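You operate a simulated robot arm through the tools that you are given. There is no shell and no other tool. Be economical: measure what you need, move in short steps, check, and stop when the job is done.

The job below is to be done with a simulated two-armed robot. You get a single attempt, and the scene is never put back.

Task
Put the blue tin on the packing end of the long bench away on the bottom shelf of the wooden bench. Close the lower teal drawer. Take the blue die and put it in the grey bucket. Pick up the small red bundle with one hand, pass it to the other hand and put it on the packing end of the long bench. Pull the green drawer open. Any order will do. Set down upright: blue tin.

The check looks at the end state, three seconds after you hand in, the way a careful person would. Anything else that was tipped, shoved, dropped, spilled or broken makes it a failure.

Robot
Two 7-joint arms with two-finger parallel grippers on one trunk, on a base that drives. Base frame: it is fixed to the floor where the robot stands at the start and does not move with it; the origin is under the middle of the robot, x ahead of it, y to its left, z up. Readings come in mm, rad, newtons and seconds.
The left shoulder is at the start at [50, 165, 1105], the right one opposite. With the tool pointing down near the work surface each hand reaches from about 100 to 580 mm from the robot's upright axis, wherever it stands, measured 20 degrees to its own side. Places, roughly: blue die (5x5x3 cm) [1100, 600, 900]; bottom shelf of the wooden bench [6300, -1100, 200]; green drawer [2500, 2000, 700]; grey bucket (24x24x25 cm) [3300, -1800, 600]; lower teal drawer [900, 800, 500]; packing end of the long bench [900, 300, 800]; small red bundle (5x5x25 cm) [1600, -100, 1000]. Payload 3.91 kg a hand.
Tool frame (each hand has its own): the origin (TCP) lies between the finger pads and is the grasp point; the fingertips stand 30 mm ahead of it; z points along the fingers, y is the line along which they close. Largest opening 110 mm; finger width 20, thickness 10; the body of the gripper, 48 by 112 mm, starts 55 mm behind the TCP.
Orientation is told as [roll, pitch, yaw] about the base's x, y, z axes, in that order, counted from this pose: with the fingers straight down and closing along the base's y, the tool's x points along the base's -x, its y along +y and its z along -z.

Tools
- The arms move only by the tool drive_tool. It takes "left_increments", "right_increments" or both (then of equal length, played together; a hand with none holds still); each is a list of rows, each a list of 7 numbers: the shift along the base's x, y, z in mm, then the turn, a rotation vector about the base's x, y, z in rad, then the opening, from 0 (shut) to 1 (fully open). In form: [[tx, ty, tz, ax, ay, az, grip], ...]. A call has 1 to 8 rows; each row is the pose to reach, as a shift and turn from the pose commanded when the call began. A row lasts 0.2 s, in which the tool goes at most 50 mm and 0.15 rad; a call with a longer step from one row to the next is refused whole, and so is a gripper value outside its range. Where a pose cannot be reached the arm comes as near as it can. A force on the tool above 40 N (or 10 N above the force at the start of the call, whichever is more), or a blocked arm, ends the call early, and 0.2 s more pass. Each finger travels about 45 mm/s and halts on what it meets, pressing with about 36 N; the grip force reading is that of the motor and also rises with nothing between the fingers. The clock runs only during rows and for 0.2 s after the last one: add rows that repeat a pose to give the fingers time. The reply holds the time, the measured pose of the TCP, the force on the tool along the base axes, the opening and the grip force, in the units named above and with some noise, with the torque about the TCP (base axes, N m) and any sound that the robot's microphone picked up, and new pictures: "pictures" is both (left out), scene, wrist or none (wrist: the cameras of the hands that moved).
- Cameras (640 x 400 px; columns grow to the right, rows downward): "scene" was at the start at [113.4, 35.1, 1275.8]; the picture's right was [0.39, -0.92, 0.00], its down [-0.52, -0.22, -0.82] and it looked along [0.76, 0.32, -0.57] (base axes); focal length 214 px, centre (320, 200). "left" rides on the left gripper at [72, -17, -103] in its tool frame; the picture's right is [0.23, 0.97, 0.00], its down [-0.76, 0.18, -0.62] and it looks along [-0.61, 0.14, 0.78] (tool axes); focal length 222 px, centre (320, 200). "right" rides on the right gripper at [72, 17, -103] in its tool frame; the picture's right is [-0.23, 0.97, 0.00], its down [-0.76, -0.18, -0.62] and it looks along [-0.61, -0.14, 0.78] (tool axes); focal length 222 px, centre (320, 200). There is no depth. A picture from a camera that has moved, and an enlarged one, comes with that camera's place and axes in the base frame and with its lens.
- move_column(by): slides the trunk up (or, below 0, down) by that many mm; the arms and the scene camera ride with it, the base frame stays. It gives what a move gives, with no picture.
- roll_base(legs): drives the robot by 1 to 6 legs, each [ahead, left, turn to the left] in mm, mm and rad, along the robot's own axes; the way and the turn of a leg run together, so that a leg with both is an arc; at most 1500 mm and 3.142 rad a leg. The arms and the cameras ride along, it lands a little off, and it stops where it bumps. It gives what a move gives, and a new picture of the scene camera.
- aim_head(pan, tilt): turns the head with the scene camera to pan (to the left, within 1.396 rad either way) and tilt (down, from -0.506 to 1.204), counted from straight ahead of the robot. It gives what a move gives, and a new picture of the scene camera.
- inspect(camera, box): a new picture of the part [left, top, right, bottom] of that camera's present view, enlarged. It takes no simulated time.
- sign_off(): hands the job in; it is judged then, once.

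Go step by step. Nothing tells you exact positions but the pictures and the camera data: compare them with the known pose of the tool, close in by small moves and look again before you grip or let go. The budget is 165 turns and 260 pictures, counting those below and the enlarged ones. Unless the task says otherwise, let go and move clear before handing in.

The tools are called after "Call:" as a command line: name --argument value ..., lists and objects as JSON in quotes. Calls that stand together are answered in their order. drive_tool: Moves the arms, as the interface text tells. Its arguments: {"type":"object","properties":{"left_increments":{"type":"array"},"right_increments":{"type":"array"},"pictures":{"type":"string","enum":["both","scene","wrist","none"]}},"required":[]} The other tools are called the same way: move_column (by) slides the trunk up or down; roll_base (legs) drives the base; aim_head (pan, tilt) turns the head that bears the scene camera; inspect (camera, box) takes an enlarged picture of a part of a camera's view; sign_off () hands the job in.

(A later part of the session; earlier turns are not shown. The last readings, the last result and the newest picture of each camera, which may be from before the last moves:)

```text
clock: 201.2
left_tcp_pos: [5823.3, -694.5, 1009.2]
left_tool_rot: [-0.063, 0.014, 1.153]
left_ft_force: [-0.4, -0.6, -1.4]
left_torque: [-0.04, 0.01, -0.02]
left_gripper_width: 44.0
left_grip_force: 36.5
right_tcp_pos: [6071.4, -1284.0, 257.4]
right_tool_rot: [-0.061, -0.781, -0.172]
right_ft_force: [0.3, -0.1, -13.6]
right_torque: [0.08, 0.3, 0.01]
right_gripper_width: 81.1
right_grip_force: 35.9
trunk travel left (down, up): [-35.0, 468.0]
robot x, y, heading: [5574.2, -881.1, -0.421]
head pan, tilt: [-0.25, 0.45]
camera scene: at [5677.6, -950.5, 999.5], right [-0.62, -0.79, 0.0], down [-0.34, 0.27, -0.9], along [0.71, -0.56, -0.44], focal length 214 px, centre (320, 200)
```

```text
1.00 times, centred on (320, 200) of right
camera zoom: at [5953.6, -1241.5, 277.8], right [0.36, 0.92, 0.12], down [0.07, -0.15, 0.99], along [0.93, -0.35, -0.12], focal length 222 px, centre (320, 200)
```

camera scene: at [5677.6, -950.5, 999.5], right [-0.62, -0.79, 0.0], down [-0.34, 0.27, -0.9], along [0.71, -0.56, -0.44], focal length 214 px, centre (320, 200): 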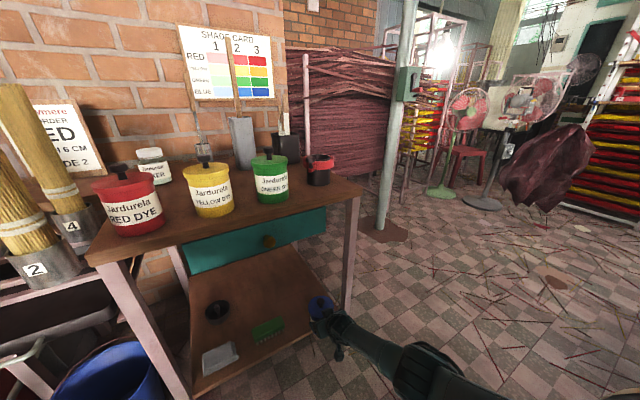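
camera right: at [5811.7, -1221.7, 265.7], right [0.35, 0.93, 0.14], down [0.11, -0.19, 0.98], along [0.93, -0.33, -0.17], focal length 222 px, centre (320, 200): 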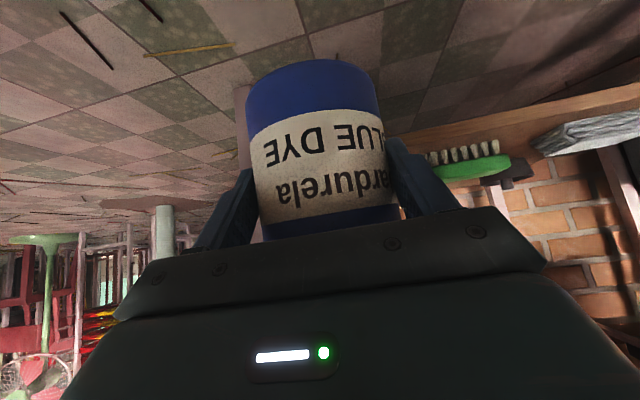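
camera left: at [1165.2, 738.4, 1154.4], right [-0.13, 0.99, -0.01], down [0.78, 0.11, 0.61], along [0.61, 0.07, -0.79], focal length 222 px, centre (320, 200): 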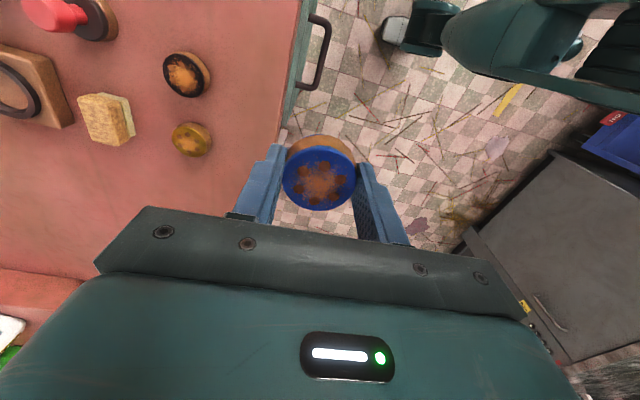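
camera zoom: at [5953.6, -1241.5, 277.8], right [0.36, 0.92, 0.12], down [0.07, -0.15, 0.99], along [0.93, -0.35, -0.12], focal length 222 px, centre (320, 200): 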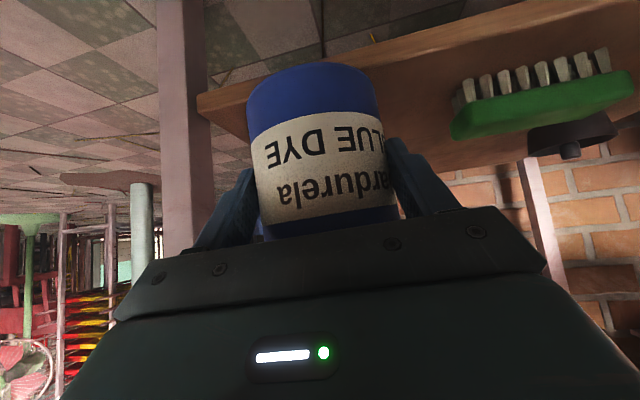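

Clearances look good (leg ~130 mm right, brush to the left). I drive the rest of the way in.

Call:
roll_base --legs '[[105, 47, 0]]'

Call:
move_column --by -25

Call:
inspect --camera "right" --box '[0, 0, 640, 400]'

```text
clock: 202.4
left_tcp_pos: [5936.7, -694.8, 1009.3]
left_tool_rot: [-0.063, 0.012, 1.152]
left_ft_force: [0.0, 0.2, -2.1]
left_torque: [0.01, -0.04, 0.0]
left_gripper_width: 44.2
left_grip_force: 35.8
right_tcp_pos: [6186.2, -1285.0, 256.0]
right_tool_rot: [-0.063, -0.777, -0.171]
right_ft_force: [0.4, -0.1, -12.3]
right_torque: [0.06, 0.29, 0.02]
right_gripper_width: 81.0
right_grip_force: 36.1
trunk travel left (down, up): [-35.0, 468.0]
robot x, y, heading: [5689.7, -882.6, -0.42]
head pan, tilt: [-0.25, 0.45]
camera scene: at [5792.2, -952.1, 999.5], right [-0.62, -0.78, 0.0], down [-0.34, 0.27, -0.9], along [0.71, -0.56, -0.44], focal length 214 px, centre (320, 200)
```

scene: 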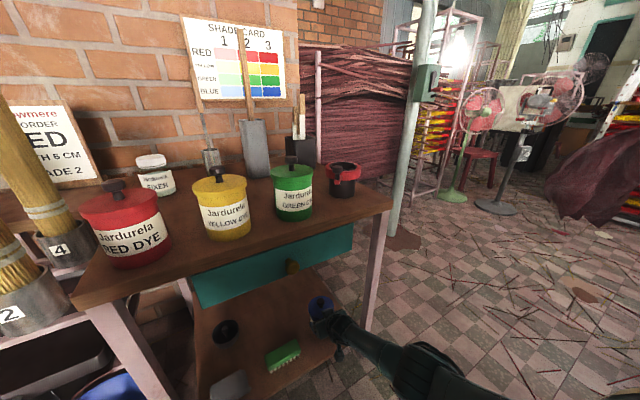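

```text
clock: 203.2
left_tcp_pos: [5936.2, -695.3, 985.0]
left_tool_rot: [-0.061, 0.012, 1.153]
left_ft_force: [0.5, 0.4, -2.0]
left_torque: [-0.01, 0.03, 0.0]
left_gripper_width: 44.2
left_grip_force: 35.9
right_tcp_pos: [6185.6, -1288.5, 232.8]
right_tool_rot: [-0.067, -0.778, -0.172]
right_ft_force: [0.4, -0.4, -13.0]
right_torque: [0.07, 0.3, 0.0]
right_gripper_width: 81.2
right_grip_force: 36.0
trunk travel left (down, up): [-10.0, 493.0]
robot x, y, heading: [5687.9, -880.3, -0.422]
head pan, tilt: [-0.25, 0.45]
```

```text
1.00 times, centred on (320, 200) of right
camera zoom: at [6067.8, -1245.2, 253.3], right [0.37, 0.92, 0.12], down [0.07, -0.15, 0.99], along [0.93, -0.35, -0.12], focal length 222 px, centre (320, 200)
```

zoom: 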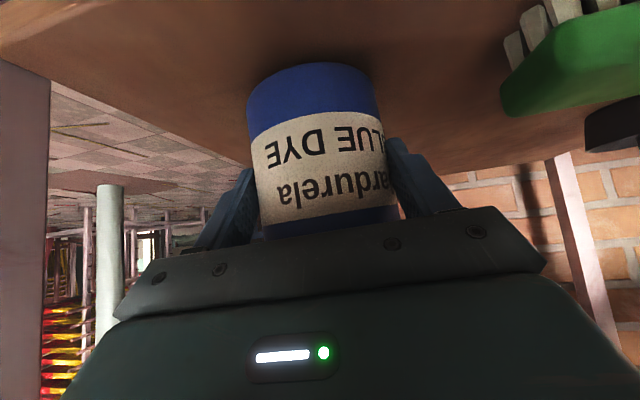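

Tin is over the free spot, just above the shelf. Lowering the last bit by trunk and checking for contact.

Call:
move_column --by -9

```text
clock: 203.7
left_tcp_pos: [5935.3, -692.3, 978.2]
left_tool_rot: [-0.066, 0.014, 1.154]
left_ft_force: [0.1, 0.1, -2.2]
left_torque: [-0.05, 0.02, 0.01]
left_gripper_width: 44.3
left_grip_force: 36.2
right_tcp_pos: [6190.5, -1295.4, 236.4]
right_tool_rot: [-0.076, -0.794, -0.166]
right_ft_force: [-0.4, 0.6, -13.2]
right_torque: [0.08, 0.29, 0.01]
right_gripper_width: 81.1
right_grip_force: 35.7
trunk travel left (down, up): [-1.0, 502.0]
robot x, y, heading: [5690.4, -882.1, -0.42]
head pan, tilt: [-0.25, 0.45]
```

The arm seems blocked by itself at this height, with the tin still a few mm above the shelf. I try a small hand move down.

Call:
drive_tool --right_increments '[[0, -5, -8, 0, 0, 0, 0.5], [0, -10, -16, 0, 0, 0, 0.5], [0, -10, -20, 0, 0, 0, 0.5]]' --pictures "wrist"

Call:
aim_head --pan -0.3 --tilt 1.1

```text
clock: 204.5
left_tcp_pos: [5935.5, -698.5, 976.1]
left_tool_rot: [-0.064, 0.01, 1.154]
left_ft_force: [-0.4, -0.6, -2.1]
left_torque: [0.02, 0.0, -0.04]
left_gripper_width: 44.1
left_grip_force: 36.4
right_tcp_pos: [6182.5, -1302.6, 218.8]
right_tool_rot: [-0.068, -0.795, -0.174]
right_ft_force: [11.0, -1.8, 15.5]
right_torque: [0.99, -1.32, -0.39]
right_gripper_width: 82.6
right_grip_force: 36.4
right hand out of reach, approached as far as the arm can: row 1, 2, 3
trunk travel left (down, up): [-1.0, 502.0]
robot x, y, heading: [5692.4, -880.8, -0.42]
head pan, tilt: [-0.25, 0.45]
camera right: at [6064.7, -1258.6, 237.5], right [0.37, 0.92, 0.12], down [0.06, -0.15, 0.99], along [0.93, -0.36, -0.11], focal length 222 px, centre (320, 200)
```

right: 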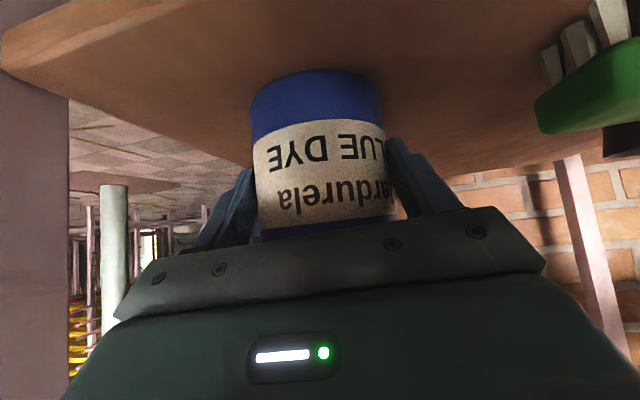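

```text
clock: 205.6
left_tcp_pos: [5937.3, -697.4, 975.8]
left_tool_rot: [-0.063, 0.007, 1.154]
left_ft_force: [0.8, 0.4, -2.3]
left_torque: [-0.01, 0.01, 0.0]
left_gripper_width: 44.4
left_grip_force: 36.3
right_tcp_pos: [6181.3, -1302.5, 219.0]
right_tool_rot: [-0.068, -0.794, -0.171]
right_ft_force: [10.0, -4.5, 15.9]
right_torque: [0.86, -1.23, -0.43]
right_gripper_width: 82.3
right_grip_force: 35.7
trunk travel left (down, up): [-1.0, 502.0]
robot x, y, heading: [5689.9, -883.5, -0.417]
head pan, tilt: [-0.3, 1.1]
camera scene: at [5766.5, -938.2, 913.4], right [-0.66, -0.75, 0.0], down [-0.67, 0.59, -0.45], along [0.34, -0.3, -0.89], focal length 214 px, centre (320, 200)
```

scene: 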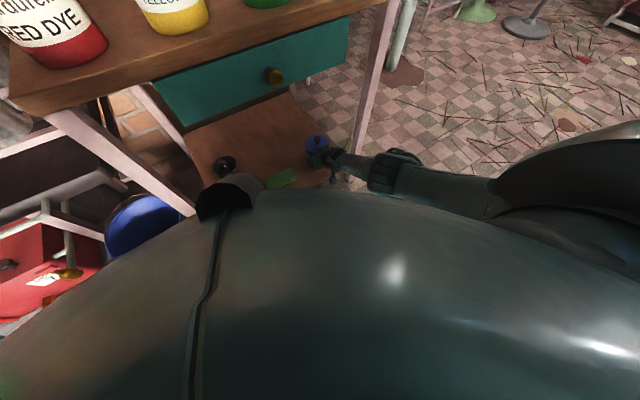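

Contact: the shelf now carries the tin. I release slowly.

Call:
drive_tool --right_increments '[[0, 0, 2, 0, 0, 0, 0.78], [0, 0, 3, 0, 0, 0, 0.85], [0, 0, 3, 0, 0, 0, 0.95], [0, 0, 3, 0, 0, 0, 1], [0, 0, 3, 0, 0, 0, 1]]' --pictures "wrist"

```text
clock: 206.8
left_tcp_pos: [5938.7, -695.1, 976.5]
left_tool_rot: [-0.062, 0.011, 1.153]
left_ft_force: [0.3, -0.1, -1.9]
left_torque: [-0.03, 0.01, 0.02]
left_gripper_width: 44.4
left_grip_force: 36.1
right_tcp_pos: [6181.5, -1296.2, 218.2]
right_tool_rot: [-0.064, -0.785, -0.167]
right_ft_force: [0.1, 0.2, 0.2]
right_torque: [0.03, -0.03, 0.02]
right_gripper_width: 110.4
right_grip_force: 0.0
trunk travel left (down, up): [-1.0, 502.0]
robot x, y, heading: [5690.2, -881.1, -0.422]
head pan, tilt: [-0.3, 1.1]
camera right: at [6064.4, -1253.0, 238.4], right [0.37, 0.92, 0.12], down [0.07, -0.15, 0.99], along [0.93, -0.35, -0.12], focal length 222 px, centre (320, 200)
```

right: 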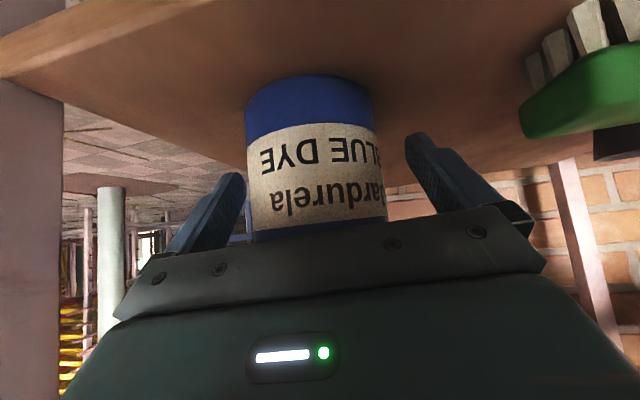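

Released; the tin stands upright. I nudge the hand to centre on it, then back out straight along the tool direction.

Call:
drive_tool --right_increments '[[-1, -4, 1, 0, 0, 0, 1], [-1, -4, 1, 0, 0, 0, 1]]' --pictures "none"

Call:
roll_base --legs '[[-97, -24, 0]]'

Call:
inspect --camera "right" --box '[0, 0, 640, 400]'

```text
clock: 207.4
left_tcp_pos: [5937.7, -695.4, 976.6]
left_tool_rot: [-0.064, 0.013, 1.152]
left_ft_force: [-0.9, 0.4, -2.5]
left_torque: [-0.02, -0.02, -0.01]
left_gripper_width: 44.3
left_grip_force: 36.1
right_tcp_pos: [6176.0, -1296.7, 213.5]
right_tool_rot: [-0.06, -0.779, -0.17]
right_ft_force: [-0.2, 0.2, 0.2]
right_torque: [0.0, 0.0, 0.02]
right_gripper_width: 109.9
right_grip_force: 0.0
trunk travel left (down, up): [-1.0, 502.0]
robot x, y, heading: [5689.0, -883.1, -0.419]
head pan, tilt: [-0.3, 1.1]
```

```text
clock: 208.5
left_tcp_pos: [5841.3, -678.1, 976.7]
left_tool_rot: [-0.063, 0.012, 1.153]
left_ft_force: [-0.8, 0.4, -2.3]
left_torque: [-0.02, -0.01, 0.03]
left_gripper_width: 44.3
left_grip_force: 36.1
right_tcp_pos: [6079.3, -1280.6, 214.8]
right_tool_rot: [-0.062, -0.778, -0.173]
right_ft_force: [0.2, -0.7, -0.4]
right_torque: [0.02, -0.04, 0.02]
right_gripper_width: 110.0
right_grip_force: 0.2
trunk travel left (down, up): [-1.0, 502.0]
robot x, y, heading: [5593.5, -870.0, -0.421]
head pan, tilt: [-0.3, 1.1]
camera scene: at [5671.3, -919.5, 913.5], right [-0.66, -0.75, 0.0], down [-0.67, 0.59, -0.45], along [0.34, -0.3, -0.89], focal length 214 px, centre (320, 200)
```

scene: 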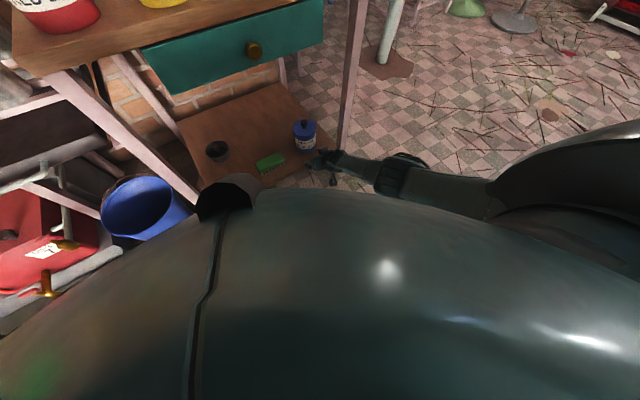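

```text
1.00 times, centred on (320, 200) of right
camera zoom: at [5961.8, -1237.6, 235.4], right [0.37, 0.92, 0.12], down [0.07, -0.15, 0.99], along [0.93, -0.35, -0.12], focal length 222 px, centre (320, 200)
```

zoom: 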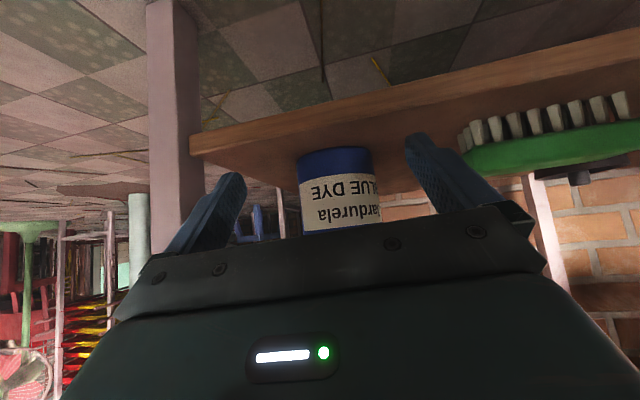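

The tin stands upright on the shelf. I back out, raise the trunk and bring the right hand up and in.

Call:
roll_base --legs '[[-250, -60, 0]]'

Call:
move_column --by 300

Call:
drive_tool --right_increments '[[-10, 5, 45, 0, 0, 0, 1], [-20, 10, 90, 0, 0, 0, 1], [-40, 15, 135, 0.016, 0.09, 0, 0.8], [-60, 25, 175, 0.032, 0.18, 0, 0.6], [-80, 35, 215, 0.048, 0.27, 0, 0.4], [-100, 45, 255, 0.064, 0.36, 0, 0.4], [-120, 52, 295, 0.08, 0.46, 0, 0.4], [-140, 60, 330, 0.1, 0.56, 0, 0.4]]' --pictures "none"

```text
clock: 210.4
left_tcp_pos: [5589.7, -630.7, 977.0]
left_tool_rot: [-0.064, 0.013, 1.157]
left_ft_force: [0.1, 0.6, -2.4]
left_torque: [-0.03, 0.01, -0.01]
left_gripper_width: 44.4
left_grip_force: 36.0
right_tcp_pos: [5829.8, -1231.9, 215.2]
right_tool_rot: [-0.062, -0.778, -0.167]
right_ft_force: [-0.9, 0.7, 0.0]
right_torque: [0.02, -0.01, 0.05]
right_gripper_width: 110.3
right_grip_force: 0.1
trunk travel left (down, up): [-1.0, 502.0]
robot x, y, heading: [5348.1, -819.0, -0.414]
head pan, tilt: [-0.3, 1.1]
camera scene: at [5421.0, -872.2, 913.6], right [-0.66, -0.75, 0.0], down [-0.67, 0.58, -0.45], along [0.34, -0.3, -0.89], focal length 214 px, centre (320, 200)
```

scene: 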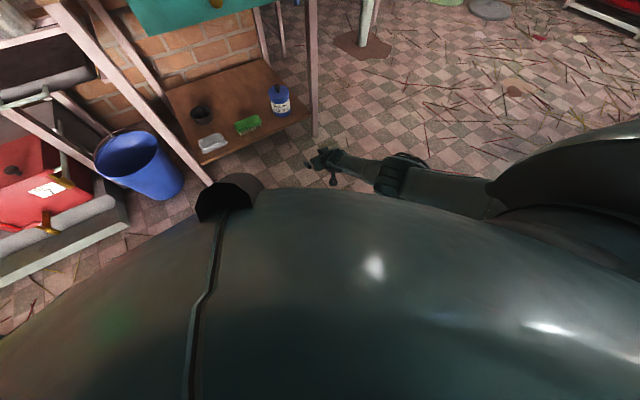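

```text
clock: 213.4
left_tcp_pos: [5588.9, -630.6, 1275.7]
left_tool_rot: [-0.064, 0.013, 1.157]
left_ft_force: [0.7, 0.3, -2.6]
left_torque: [-0.06, 0.03, 0.0]
left_gripper_width: 44.0
left_grip_force: 36.0
right_tcp_pos: [5830.6, -1232.5, 516.1]
right_tool_rot: [-0.063, -0.778, -0.168]
right_ft_force: [0.5, -0.1, -0.5]
right_torque: [-0.04, 0.01, 0.0]
right_gripper_width: 110.2
right_grip_force: 0.1
trunk travel left (down, up): [-301.0, 202.0]
robot x, y, heading: [5347.2, -823.1, -0.413]
head pan, tilt: [-0.3, 1.1]
```

```text
clock: 215.2
left_tcp_pos: [5589.4, -630.3, 1276.5]
left_tool_rot: [-0.063, 0.012, 1.158]
left_ft_force: [1.1, -0.5, -1.3]
left_torque: [0.0, 0.01, 0.0]
left_gripper_width: 44.4
left_grip_force: 36.1
right_tcp_pos: [5692.3, -1174.4, 849.6]
right_tool_rot: [-0.058, -0.208, -0.169]
right_ft_force: [-1.3, -0.1, 0.0]
right_torque: [-0.01, 0.01, -0.01]
right_gripper_width: 44.2
right_grip_force: 0.1
right hand out of reach, approached as far as the arm can: row 1, 2
trunk travel left (down, up): [-301.0, 202.0]
robot x, y, heading: [5343.8, -820.2, -0.409]
head pan, tilt: [-0.3, 1.1]
```

Now toward the bucket. I turn round and go back past the frame, well clear of the fan this time.

Call:
drive_tool --right_increments '[[-15, 7, 45, 0, 0, 0, 0.4], [-30, 13, 90, 0, 0, 0, 0.4], [-45, 20, 135, 0, 0, 0, 0.4], [-60, 27, 180, 0, 0, 0, 0.4]]' --pictures "none"

Call:
roll_base --legs '[[0, 0, -2.73], [300, -150, 0], [650, 80, 0], [0, 0, 1.57]]'

Call:
aim_head --pan -0.6 --tilt 0.5

```text
clock: 216.2
left_tcp_pos: [5589.5, -630.6, 1276.8]
left_tool_rot: [-0.062, 0.012, 1.156]
left_ft_force: [0.2, -0.4, -2.4]
left_torque: [0.0, 0.0, 0.0]
left_gripper_width: 44.0
left_grip_force: 35.8
right_tcp_pos: [5627.1, -1148.6, 1027.6]
right_tool_rot: [-0.059, -0.208, -0.168]
right_ft_force: [0.3, -0.8, -0.4]
right_torque: [0.0, -0.02, 0.0]
right_gripper_width: 43.8
right_grip_force: 0.1
trunk travel left (down, up): [-301.0, 202.0]
robot x, y, heading: [5343.4, -812.9, -0.412]
head pan, tilt: [-0.3, 1.1]
```

```text
clock: 231.9
left_tcp_pos: [4652.5, -924.4, 1277.2]
left_tool_rot: [-0.062, 0.012, 0.111]
left_ft_force: [-0.4, -1.2, -1.8]
left_torque: [0.02, 0.02, -0.02]
left_gripper_width: 44.0
left_grip_force: 35.8
right_tcp_pos: [4222.7, -1218.8, 1026.9]
right_tool_rot: [-0.058, -0.208, -1.213]
right_ft_force: [0.0, -0.1, 0.7]
right_torque: [0.01, 0.03, -0.01]
right_gripper_width: 44.1
right_grip_force: 0.0
trunk travel left (down, up): [-301.0, 202.0]
robot x, y, heading: [4364.4, -807.9, -1.455]
head pan, tilt: [-0.3, 1.1]
camera scene: at [4359.0, -897.7, 1213.6], right [-0.98, 0.19, 0.0], down [0.17, 0.88, -0.45], along [-0.09, -0.45, -0.89], focal length 214 px, centre (320, 200)
```

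scene: 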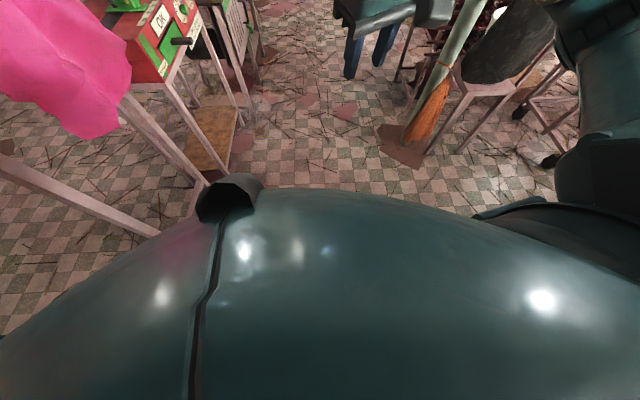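

```text
clock: 232.9
left_tcp_pos: [4650.7, -925.4, 1276.3]
left_tool_rot: [-0.064, 0.012, 0.114]
left_ft_force: [-0.1, 0.0, -1.4]
left_torque: [-0.04, 0.0, 0.04]
left_gripper_width: 44.2
left_grip_force: 36.2
right_tcp_pos: [4222.9, -1220.6, 1027.1]
right_tool_rot: [-0.057, -0.21, -1.214]
right_ft_force: [-0.2, 0.4, -0.1]
right_torque: [0.02, -0.02, -0.02]
right_gripper_width: 44.4
right_grip_force: 0.0
trunk travel left (down, up): [-301.0, 202.0]
robot x, y, heading: [4363.0, -808.3, -1.458]
head pan, tilt: [-0.6, 0.499]
camera scene: at [4328.1, -916.1, 1261.2], right [-0.88, 0.47, 0.0], down [0.22, 0.42, -0.88], along [-0.41, -0.78, -0.48], focal length 214 px, centre (320, 200)
```

scene: 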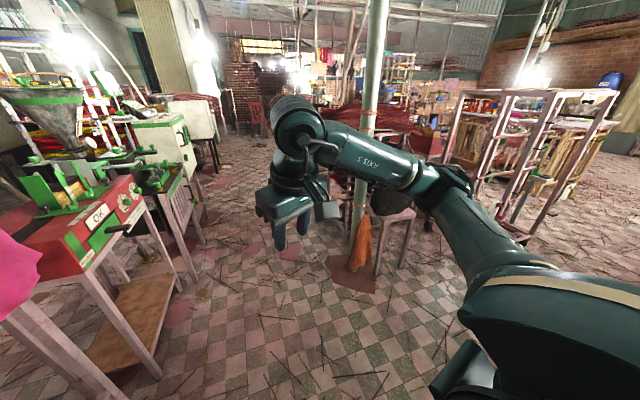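

The pole with the broom is at ~(3584,-1817), the bucket stool beyond. I strafe along, keeping a distance, then look again.

Call:
roll_base --legs '[[100, -1060, -0.1]]'

Call:
aim_head --pan 0 --tilt 0.75

```text
clock: 238.4
left_tcp_pos: [3586.8, -1118.9, 1276.8]
left_tool_rot: [-0.064, 0.012, 0.011]
left_ft_force: [-0.3, -0.9, -2.4]
left_torque: [0.02, 0.0, 0.02]
left_gripper_width: 44.2
left_grip_force: 36.1
right_tcp_pos: [3129.6, -1367.7, 1025.9]
right_tool_rot: [-0.058, -0.211, -1.315]
right_ft_force: [-0.2, 0.4, 0.5]
right_torque: [-0.04, 0.03, 0.03]
right_gripper_width: 44.2
right_grip_force: 0.1
trunk travel left (down, up): [-301.0, 202.0]
robot x, y, heading: [3312.8, -970.2, -1.56]
head pan, tilt: [-0.6, 0.499]
camera scene: at [3265.4, -1076.5, 1261.2], right [-0.83, 0.56, 0.0], down [0.27, 0.4, -0.88], along [-0.49, -0.73, -0.48], focal length 214 px, centre (320, 200)
```

scene: 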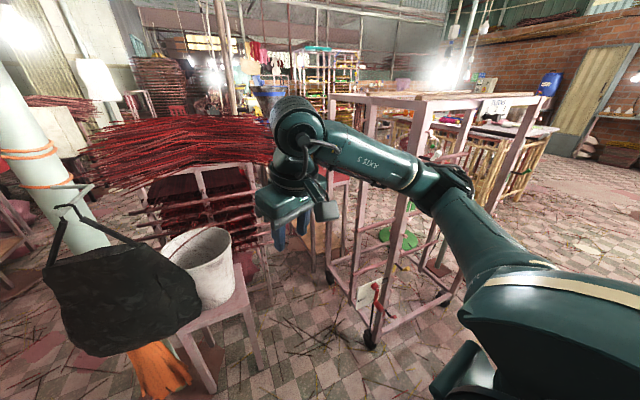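

```text
clock: 239.4
left_tcp_pos: [3586.6, -1119.3, 1275.3]
left_tool_rot: [-0.064, 0.012, 0.01]
left_ft_force: [0.1, 0.0, -2.1]
left_torque: [-0.03, -0.01, -0.01]
left_gripper_width: 44.2
left_grip_force: 36.7
right_tcp_pos: [3129.6, -1368.1, 1026.7]
right_tool_rot: [-0.057, -0.21, -1.316]
right_ft_force: [-0.2, 0.0, 0.0]
right_torque: [0.02, -0.01, 0.03]
right_gripper_width: 44.1
right_grip_force: 0.1
trunk travel left (down, up): [-301.0, 202.0]
robot x, y, heading: [3313.4, -972.7, -1.557]
head pan, tilt: [0.0, 0.75]
camera scene: at [3317.0, -1083.8, 1239.3], right [-1.0, -0.01, 0.0], down [-0.01, 0.68, -0.73], along [0.01, -0.73, -0.68], focal length 214 px, centre (320, 200)
```

scene: 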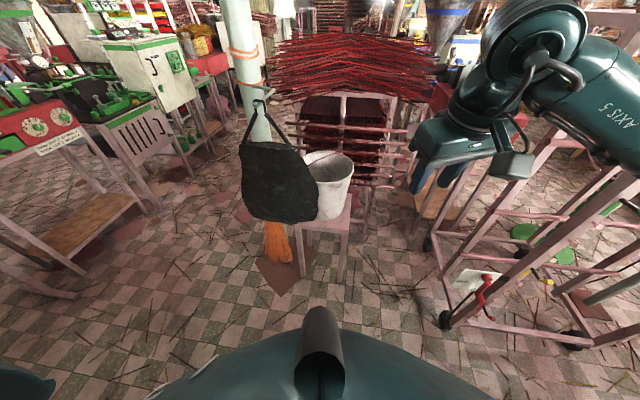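

Bucket rim is at about (3296,-1805,770), with a black bag hanging in front-left. I'll bring the left hand in from above, aiming at the bucket's right-far part; first tuck the right hand and close in.

Call:
drive_tool --right_increments '[[0, 40, 30, 0, 0, 0, 0.4], [0, 80, 60, 0, 0, 0, 0.4], [0, 120, 90, 0, 0, 0, 0.4], [0, 140, 120, 0, 0, 0, 0.4]]' --pictures "none"

Call:
roll_base --legs '[[340, -50, 0]]'

Call:
drive_tool --left_increments '[[-28, -38, 0, 0, 0, 0, 0], [-56, -76, 0, 0, 0, 0, 0], [-84, -114, 0, 0, 0, 0, 0], [-112, -152, 0, 0, 0, 0, 0], [-140, -190, 0, 0, 0, 0, 0], [-168, -228, 0, 0, 0, 0, 0], [-196, -266, 0, 0, 0, 0, 0], [-224, -304, 0, 0, 0, 0, 0]]' --pictures "both"

```text
clock: 240.4
left_tcp_pos: [3587.0, -1118.3, 1276.2]
left_tool_rot: [-0.062, 0.012, 0.011]
left_ft_force: [-0.8, 0.3, -1.9]
left_torque: [0.02, -0.01, -0.02]
left_gripper_width: 44.0
left_grip_force: 35.6
right_tcp_pos: [3128.9, -1227.2, 1146.6]
right_tool_rot: [-0.059, -0.21, -1.316]
right_ft_force: [0.2, -0.5, 0.4]
right_torque: [-0.01, 0.0, 0.03]
right_gripper_width: 44.0
right_grip_force: 0.1
trunk travel left (down, up): [-301.0, 202.0]
robot x, y, heading: [3315.1, -970.6, -1.56]
head pan, tilt: [0.0, 0.75]
```

```text
clock: 242.7
left_tcp_pos: [3536.3, -1470.4, 1275.5]
left_tool_rot: [-0.063, 0.013, 0.004]
left_ft_force: [0.0, -0.1, -1.7]
left_torque: [0.04, 0.0, 0.01]
left_gripper_width: 44.2
left_grip_force: 35.4
right_tcp_pos: [3078.2, -1576.6, 1147.1]
right_tool_rot: [-0.057, -0.21, -1.322]
right_ft_force: [0.4, -1.0, -0.3]
right_torque: [0.0, -0.02, 0.03]
right_gripper_width: 44.0
right_grip_force: 0.1
trunk travel left (down, up): [-301.0, 202.0]
robot x, y, heading: [3262.3, -1318.8, -1.567]
head pan, tilt: [0.0, 0.75]
camera scene: at [3267.0, -1434.1, 1239.2], right [-1.0, 0.0, 0.0], down [0.0, 0.68, -0.73], along [0.0, -0.73, -0.68], focal length 214 px, centre (320, 200)
```

scene: 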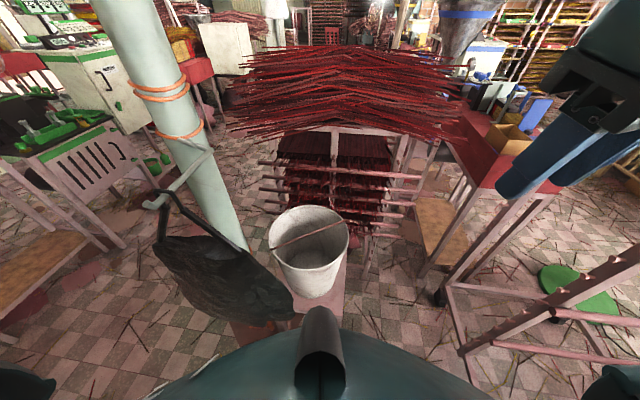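

```text
clock: 244.5
left_tcp_pos: [3420.7, -1705.3, 1234.5]
left_tool_rot: [-0.064, 0.013, 0.006]
left_ft_force: [0.5, -0.9, -1.3]
left_torque: [0.0, -0.02, 0.02]
left_gripper_width: 44.1
left_grip_force: 36.2
left hand out of reach, approached as far as the arm can: row 5, 6, 7, 8
right_tcp_pos: [3078.7, -1575.5, 1146.6]
right_tool_rot: [-0.058, -0.21, -1.322]
right_ft_force: [0.3, 0.9, -0.2]
right_torque: [-0.02, 0.01, 0.0]
right_gripper_width: 44.0
right_grip_force: 0.1
trunk travel left (down, up): [-301.0, 202.0]
robot x, y, heading: [3262.1, -1325.0, -1.569]
head pan, tilt: [0.0, 0.75]
camera scene: at [3266.9, -1433.2, 1239.4], right [-1.0, 0.0, 0.0], down [0.0, 0.68, -0.73], along [0.0, -0.73, -0.68], focal length 214 px, centre (320, 200)
camera left: at [3350.1, -1714.1, 1340.4], right [-0.23, 0.97, -0.06], down [0.77, 0.22, 0.6], along [0.6, 0.09, -0.8], focal length 222 px, centre (320, 200)
```

scene: 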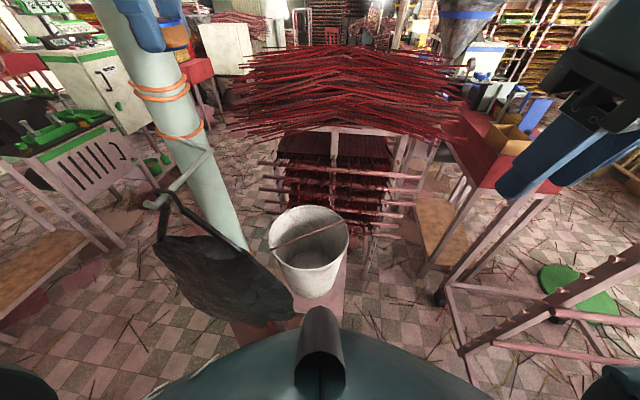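
left: 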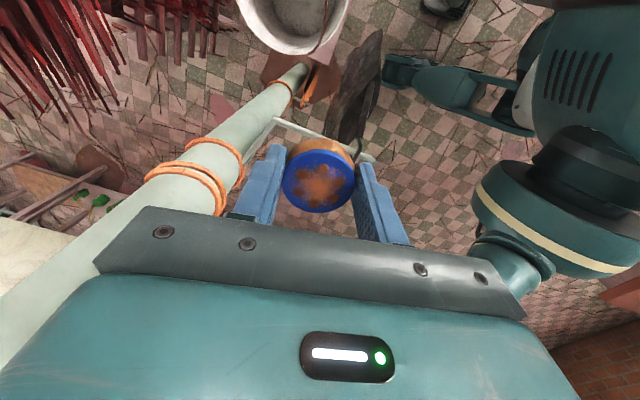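

The hand is too high to reach out and close to the pole. I pull back, lower the trunk, then reach to the far-left half of the bucket (past its wire handle).

Call:
drive_tool --left_increments '[[-20, 40, 0, 0, 0, 0, 0], [-45, 75, 0, 0, 0, 0, 0], [-75, 100, 0, 0, 0, 0, 0]]' --pictures "none"

Call:
move_column --by -260

Call:
drive_tool --left_increments '[[-5, -45, 0, 0, 0, 0, 0], [-10, -90, 0, 0, 0, 0, 0], [-18, -135, 0, 0, 0, 0, 0], [-26, -180, 0, 0, 0, 0, 0], [-34, -225, 0, 0, 0, 0, 0], [-36, -245, 0, 0, 0, 0, 0]]' --pictures "both"

```text
clock: 245.3
left_tcp_pos: [3377.4, -1613.1, 1222.7]
left_tool_rot: [-0.062, 0.013, 0.003]
left_ft_force: [0.0, -0.6, -3.0]
left_torque: [0.0, 0.0, 0.01]
left_gripper_width: 44.4
left_grip_force: 36.1
left hand out of reach, approached as far as the arm can: row 2, 3
right_tcp_pos: [3078.6, -1577.0, 1145.7]
right_tool_rot: [-0.057, -0.208, -1.323]
right_ft_force: [-0.3, -0.6, -0.7]
right_torque: [0.03, -0.02, 0.01]
right_gripper_width: 44.0
right_grip_force: 0.1
trunk travel left (down, up): [-301.0, 202.0]
robot x, y, heading: [3263.2, -1325.1, -1.57]
head pan, tilt: [0.0, 0.75]
```

```text
clock: 248.0
left_tcp_pos: [3376.1, -1613.5, 963.7]
left_tool_rot: [-0.063, 0.012, 0.002]
left_ft_force: [0.2, 0.1, -1.9]
left_torque: [0.02, 0.01, 0.03]
left_gripper_width: 44.0
left_grip_force: 36.0
right_tcp_pos: [3077.7, -1576.3, 885.6]
right_tool_rot: [-0.058, -0.208, -1.322]
right_ft_force: [0.1, 0.1, 0.6]
right_torque: [0.01, 0.0, -0.01]
right_gripper_width: 44.0
right_grip_force: 0.1
trunk travel left (down, up): [-41.0, 462.0]
robot x, y, heading: [3265.2, -1320.8, -1.571]
head pan, tilt: [0.0, 0.75]
```

```text
clock: 249.2
left_tcp_pos: [3422.1, -1751.6, 935.1]
left_tool_rot: [-0.068, 0.011, -0.011]
left_ft_force: [-8.2, 0.9, -1.2]
left_torque: [-0.11, -1.01, 0.06]
left_gripper_width: 44.3
left_grip_force: 35.8
left hand out of reach, approached as far as the arm can: row 1, 2, 3, 4, 5
right_tcp_pos: [3074.7, -1575.5, 885.4]
right_tool_rot: [-0.056, -0.212, -1.324]
right_ft_force: [-0.3, 0.9, 0.5]
right_torque: [-0.02, 0.04, -0.02]
right_gripper_width: 43.9
right_grip_force: 0.0
trunk travel left (down, up): [-41.0, 462.0]
robot x, y, heading: [3259.9, -1322.3, -1.57]
head pan, tilt: [0.0, 0.75]
stopped in row 5 (left hand): the force on the tool passed its limit (the readings are from after the stop); the commanded pose is now the measured one
camera scene: at [3265.8, -1433.3, 979.3], right [-1.0, 0.0, 0.0], down [0.0, 0.68, -0.73], along [0.0, -0.73, -0.68], focal length 214 px, centre (320, 200)
camera left: at [3351.2, -1759.6, 1041.6], right [-0.22, 0.97, -0.06], down [0.77, 0.21, 0.6], along [0.6, 0.08, -0.8], focal length 222 px, centre (320, 200)
```

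scene: 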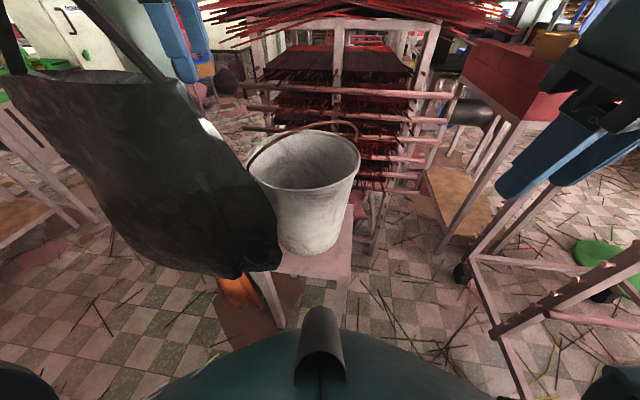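
left: 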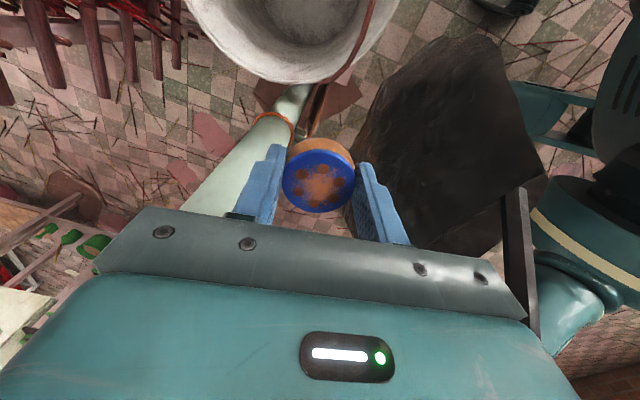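

The hand touched the bag's strap; this twisted wrist posture cannot reach inboard. I back off, untwist the wrist, and shift the robot to the right.

Call:
drive_tool --left_increments '[[-8, 40, 10, 0, 0, 0, 0], [-10, 85, 20, 0, 0, 0, 0], [-10, 130, 20, 0, 0, 0, 0], [-10, 170, 20, 0, 0, 0, 0]]' --pictures "scene"

Call:
drive_tool --left_increments '[[0, 10, 0, 0, 0, -0.149, 0], [0, 20, 0, 0, 0, -0.298, 0], [0, 30, 0, 0, 0, -0.447, 0], [0, 30, 0, 0, 0, -0.596, 0], [0, 30, 0, 0, 0, -0.745, 0], [0, 30, 0, 0, 0, -0.894, 0], [0, 30, 0, 0, 0, -1.043, 0], [0, 30, 0, 0, 0, -1.19, 0]]' --pictures "none"

Call:
drive_tool --left_increments '[[0, 0, 0, 0, 0, -0.149, 0], [0, 0, 0, 0, 0, -0.298, 0], [0, 0, 0, 0, 0, -0.38, 0]]' --pictures "none"

Call:
roll_base --legs '[[0, -130, 0]]'

```text
clock: 250.2
left_tcp_pos: [3414.0, -1580.5, 954.7]
left_tool_rot: [-0.066, 0.011, -0.008]
left_ft_force: [0.6, 0.0, -3.9]
left_torque: [0.0, 0.02, -0.01]
left_gripper_width: 44.2
left_grip_force: 35.8
right_tcp_pos: [3076.3, -1575.5, 885.5]
right_tool_rot: [-0.056, -0.209, -1.323]
right_ft_force: [0.9, 0.5, -0.6]
right_torque: [0.02, -0.02, -0.03]
right_gripper_width: 44.0
right_grip_force: 0.1
trunk travel left (down, up): [-41.0, 462.0]
robot x, y, heading: [3267.6, -1322.8, -1.569]
head pan, tilt: [0.0, 0.75]
camera scene: at [3266.8, -1433.5, 979.3], right [-1.0, 0.0, 0.0], down [0.0, 0.68, -0.73], along [0.0, -0.73, -0.68], focal length 214 px, centre (320, 200)
```

scene: 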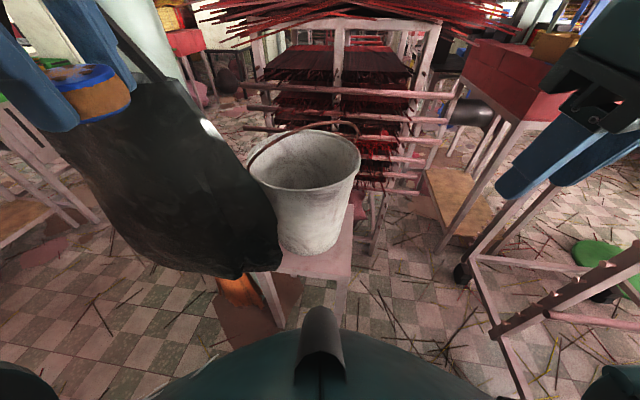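

```text
clock: 251.3
left_tcp_pos: [3415.1, -1557.1, 955.6]
left_tool_rot: [-0.074, 0.021, -0.626]
left_ft_force: [-6.2, -9.9, 1.1]
left_torque: [1.38, -0.38, 1.19]
left_gripper_width: 44.7
left_grip_force: 36.4
right_tcp_pos: [3077.6, -1575.4, 886.5]
right_tool_rot: [-0.058, -0.209, -1.324]
right_ft_force: [-0.1, -0.7, 1.0]
right_torque: [0.01, -0.04, -0.01]
right_gripper_width: 44.2
right_grip_force: 0.0
trunk travel left (down, up): [-41.0, 462.0]
robot x, y, heading: [3263.8, -1321.6, -1.569]
head pan, tilt: [0.0, 0.75]
stopped in row 5 (left hand): the force on the tool passed its limit (the readings are from after the stop); the commanded pose is now the measured one
```

```text
clock: 251.7
left_tcp_pos: [3416.0, -1560.9, 955.8]
left_tool_rot: [-0.075, 0.027, -0.696]
left_ft_force: [-7.4, -15.7, 1.4]
left_torque: [1.96, -0.56, 1.6]
left_gripper_width: 44.4
left_grip_force: 35.4
right_tcp_pos: [3077.7, -1575.3, 886.6]
right_tool_rot: [-0.058, -0.209, -1.323]
right_ft_force: [-0.7, 0.3, 0.2]
right_torque: [0.0, -0.01, -0.01]
right_gripper_width: 44.0
right_grip_force: 0.1
trunk travel left (down, up): [-41.0, 462.0]
robot x, y, heading: [3263.6, -1319.5, -1.565]
head pan, tilt: [0.0, 0.75]
stopped in row 1 (left hand): the force on the tool passed its limit (the readings are from after the stop); the commanded pose is now the measured one
```

```text
clock: 252.9
left_tcp_pos: [3286.5, -1561.0, 955.7]
left_tool_rot: [-0.074, 0.028, -0.696]
left_ft_force: [0.7, -34.0, 6.8]
left_torque: [4.25, 0.78, 2.46]
left_gripper_width: 44.6
left_grip_force: 35.5
right_tcp_pos: [2947.1, -1574.9, 887.3]
right_tool_rot: [-0.057, -0.21, -1.324]
right_ft_force: [-0.9, 0.7, -0.8]
right_torque: [0.01, 0.0, -0.03]
right_gripper_width: 44.1
right_grip_force: 0.0
trunk travel left (down, up): [-41.0, 462.0]
robot x, y, heading: [3131.4, -1319.5, -1.571]
head pan, tilt: [0.0, 0.75]
camera scene: at [3140.1, -1433.7, 979.4], right [-1.0, -0.04, 0.0], down [-0.03, 0.68, -0.73], along [0.03, -0.73, -0.68], focal length 214 px, centre (320, 200)
```

scene: 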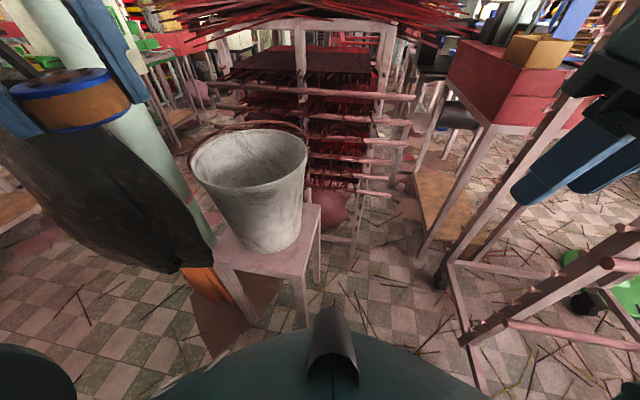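

The hand was pressing back against my own head/chest. I move it forward and slightly right, away from the body, then finish untwisting.

Call:
drive_tool --left_increments '[[-10, -35, 0, 0, 0, 0, 0], [-25, -70, 0, 0, 0, 0, 0], [-30, -105, 0, 0, 0, -0.14, 0], [-30, -120, 0, 0, 0, -0.28, 0], [-30, -125, 0, 0, 0, -0.42, 0], [-30, -130, 0, 0, 0, -0.56, 0], [-30, -135, 0, 0, 0, -0.7, 0], [-30, -140, 0, 0, 0, -0.84, 0]]' --pictures "both"

```text
clock: 254.9
left_tcp_pos: [3263.1, -1674.8, 972.2]
left_tool_rot: [-0.07, -0.031, -1.546]
left_ft_force: [-0.3, 0.6, -2.1]
left_torque: [0.04, -0.01, -0.01]
left_gripper_width: 44.4
left_grip_force: 36.0
left hand out of reach, approached as far as the arm can: row 5, 6, 7, 8
right_tcp_pos: [2943.1, -1565.5, 887.8]
right_tool_rot: [-0.055, -0.226, -1.319]
right_ft_force: [0.3, -0.1, 0.4]
right_torque: [0.0, -0.04, -0.02]
right_gripper_width: 43.8
right_grip_force: 0.0
trunk travel left (down, up): [-41.0, 462.0]
robot x, y, heading: [3134.9, -1316.8, -1.565]
head pan, tilt: [0.0, 0.75]
stopped in row 8 (left hand): the arm was blocked; the commanded pose is now the measured one
camera scene: at [3131.4, -1421.7, 980.5], right [-1.0, -0.01, -0.01], down [0.0, 0.67, -0.74], along [0.01, -0.74, -0.67], focal length 214 px, centre (320, 200)
camera left: at [3252.7, -1598.0, 1074.8], right [0.97, 0.25, -0.08], down [0.24, -0.74, 0.63], along [0.1, -0.63, -0.77], focal length 222 px, centre (320, 200)
```

scene: 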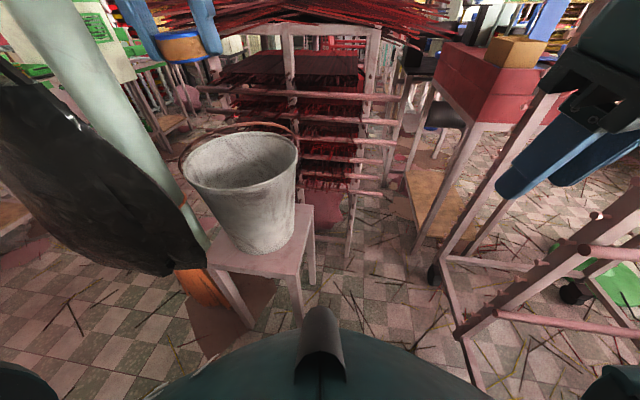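
left: 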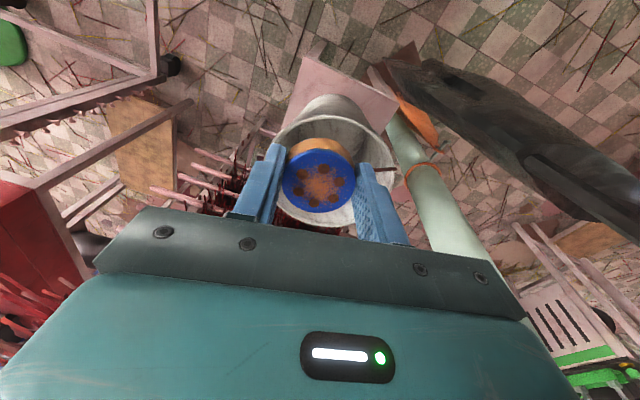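

Now the bucket lies right below/ahead of the hand. I move over its centre and descend.

Call:
drive_tool --left_increments '[[10, -30, 0, 0, 0, 0, 0], [20, -60, -10, 0, 0, 0, 0], [28, -90, -30, 0, 0, 0, 0], [32, -105, -60, 0, 0, 0, 0], [32, -105, -100, 0, 0, 0, 0]]' --pictures "both"

```text
clock: 256.0
left_tcp_pos: [3280.0, -1741.8, 985.6]
left_tool_rot: [-0.051, -0.228, -1.588]
left_ft_force: [0.5, -1.2, -2.9]
left_torque: [0.04, 0.03, -0.04]
left_gripper_width: 44.3
left_grip_force: 35.7
left hand out of reach, approached as far as the arm can: row 1, 2, 3, 4
right_tcp_pos: [2936.9, -1558.7, 889.4]
right_tool_rot: [-0.047, -0.234, -1.318]
right_ft_force: [-0.6, 0.9, -0.5]
right_torque: [-0.03, -0.01, 0.02]
right_gripper_width: 44.0
right_grip_force: 0.0
trunk travel left (down, up): [-41.0, 462.0]
robot x, y, heading: [3128.9, -1317.4, -1.561]
head pan, tilt: [0.0, 0.75]
stopped in row 5 (left hand): the arm was blocked; the commanded pose is now the measured one
camera scene: at [3124.0, -1412.5, 981.3], right [-1.0, -0.01, -0.02], down [0.01, 0.67, -0.75], along [0.02, -0.75, -0.67], focal length 214 px, centre (320, 200)
camera left: at [3271.9, -1646.5, 1072.1], right [0.98, 0.19, -0.1], down [0.2, -0.61, 0.77], along [0.09, -0.77, -0.63], focal length 222 px, centre (320, 200)
```

scene: 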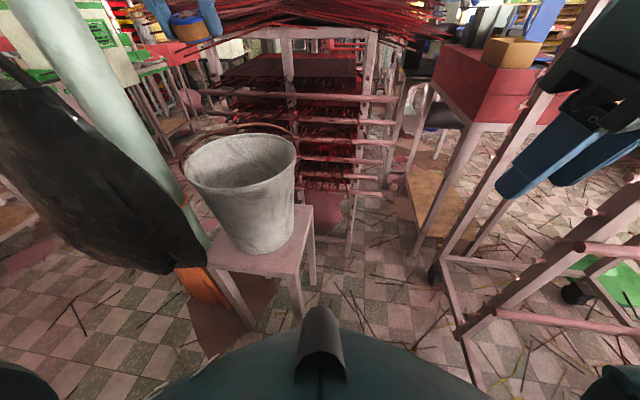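
left: 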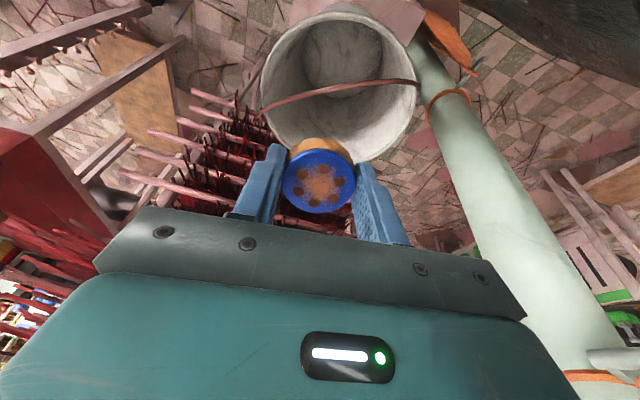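

The arm is blocked upstream of the hand. I look at the left arm to see what it touches.

Call:
aim_head --pan 1.0 --tilt 0.3

```text
clock: 257.3
left_tcp_pos: [3279.7, -1741.9, 986.1]
left_tool_rot: [-0.046, -0.228, -1.593]
left_ft_force: [0.7, 0.4, -2.0]
left_torque: [0.0, -0.01, 0.01]
left_gripper_width: 44.2
left_grip_force: 35.8
right_tcp_pos: [2937.4, -1556.7, 890.7]
right_tool_rot: [-0.048, -0.242, -1.32]
right_ft_force: [0.1, 0.4, -0.4]
right_torque: [-0.01, -0.01, -0.01]
right_gripper_width: 44.0
right_grip_force: 0.0
trunk travel left (down, up): [-41.0, 462.0]
robot x, y, heading: [3133.5, -1322.2, -1.565]
head pan, tilt: [1.0, 0.3]
camera scene: at [3202.8, -1377.1, 1022.3], right [-0.54, -0.84, 0.02], down [-0.23, 0.13, -0.96], along [0.81, -0.52, -0.27], focal length 214 px, centre (320, 200)
```

scene: 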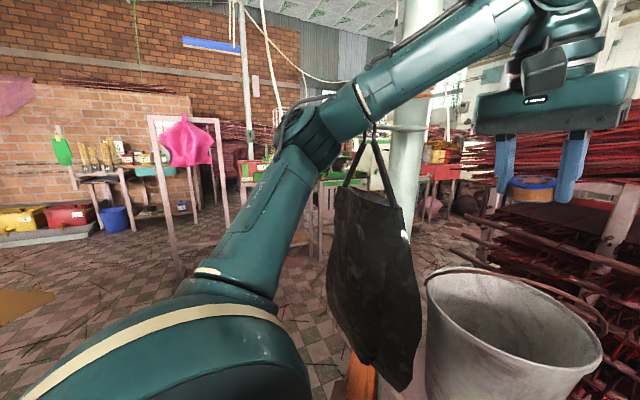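

The left forearm is resting on the pole's bag hook. I raise the trunk so the whole arm clears the hook, then shift and turn the base so that the arm approaches from the other side.

Call:
move_column --by 320

Call:
roll_base --legs '[[0, -95, 0], [0, 0, 0.31]]'

Call:
aim_head --pan 0.5 --tilt 0.6

```text
clock: 259.6
left_tcp_pos: [3295.1, -1767.4, 1208.2]
left_tool_rot: [-0.07, -0.171, -1.576]
left_ft_force: [0.6, -0.9, -3.3]
left_torque: [0.05, 0.03, -0.02]
left_gripper_width: 44.2
left_grip_force: 35.6
right_tcp_pos: [2939.8, -1579.5, 1083.6]
right_tool_rot: [0.006, 0.013, -1.351]
right_ft_force: [0.3, -0.2, 0.4]
right_torque: [0.05, 0.06, 0.02]
right_gripper_width: 44.3
right_grip_force: 0.0
trunk travel left (down, up): [-285.0, 218.0]
robot x, y, heading: [3132.3, -1316.8, -1.571]
head pan, tilt: [1.0, 0.3]
stopped: the arm was blocked; the commanded pose is now the measured one
```

```text
clock: 261.3
left_tcp_pos: [3284.2, -1728.0, 1212.9]
left_tool_rot: [-0.086, -0.188, -1.477]
left_ft_force: [-0.3, -1.1, -1.3]
left_torque: [0.03, 0.01, -0.01]
left_gripper_width: 44.2
left_grip_force: 36.2
right_tcp_pos: [2905.8, -1575.9, 1073.3]
right_tool_rot: [-0.02, 0.055, -1.265]
right_ft_force: [-0.2, 0.1, -0.5]
right_torque: [0.0, 0.01, -0.04]
right_gripper_width: 44.0
right_grip_force: 0.0
trunk travel left (down, up): [-285.0, 218.0]
robot x, y, heading: [3068.8, -1312.1, -1.475]
head pan, tilt: [1.0, 0.3]
stopped in leg 2: the robot was blocked; the commanded pose is now the measured one
camera scene: at [3168.0, -1365.9, 1265.5], right [-0.46, -0.89, 0.02], down [-0.27, 0.12, -0.95], along [0.85, -0.44, -0.3], focal length 214 px, centre (320, 200)
```

scene: 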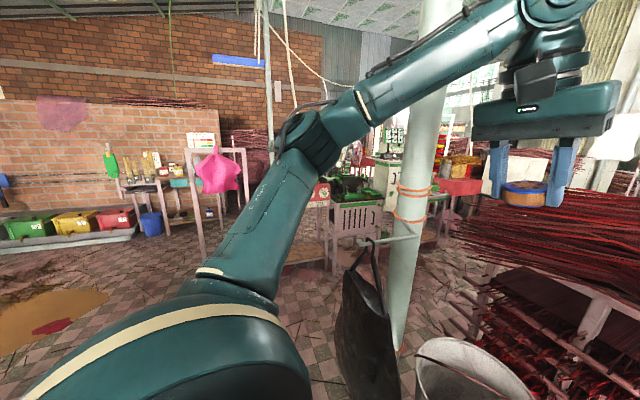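

```text
clock: 262.2
left_tcp_pos: [3283.7, -1725.9, 1212.3]
left_tool_rot: [-0.092, -0.194, -1.475]
left_ft_force: [-0.3, 0.3, -1.1]
left_torque: [0.03, 0.0, 0.0]
left_gripper_width: 44.2
left_grip_force: 36.2
right_tcp_pos: [2906.3, -1577.8, 1074.9]
right_tool_rot: [-0.021, 0.053, -1.267]
right_ft_force: [0.7, -0.6, -0.3]
right_torque: [-0.03, -0.01, -0.01]
right_gripper_width: 44.0
right_grip_force: 0.1
trunk travel left (down, up): [-285.0, 218.0]
robot x, y, heading: [3065.5, -1315.5, -1.474]
head pan, tilt: [0.499, 0.6]
camera scene: at [3133.9, -1395.3, 1237.1], right [-0.83, -0.56, 0.02], down [-0.33, 0.45, -0.83], along [0.46, -0.69, -0.56], focal length 214 px, centre (320, 200)
```

scene: 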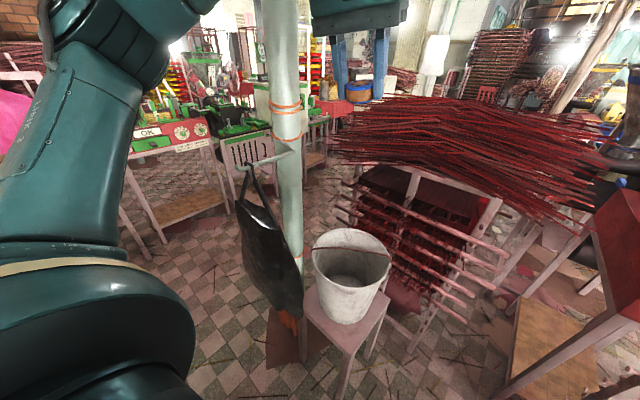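

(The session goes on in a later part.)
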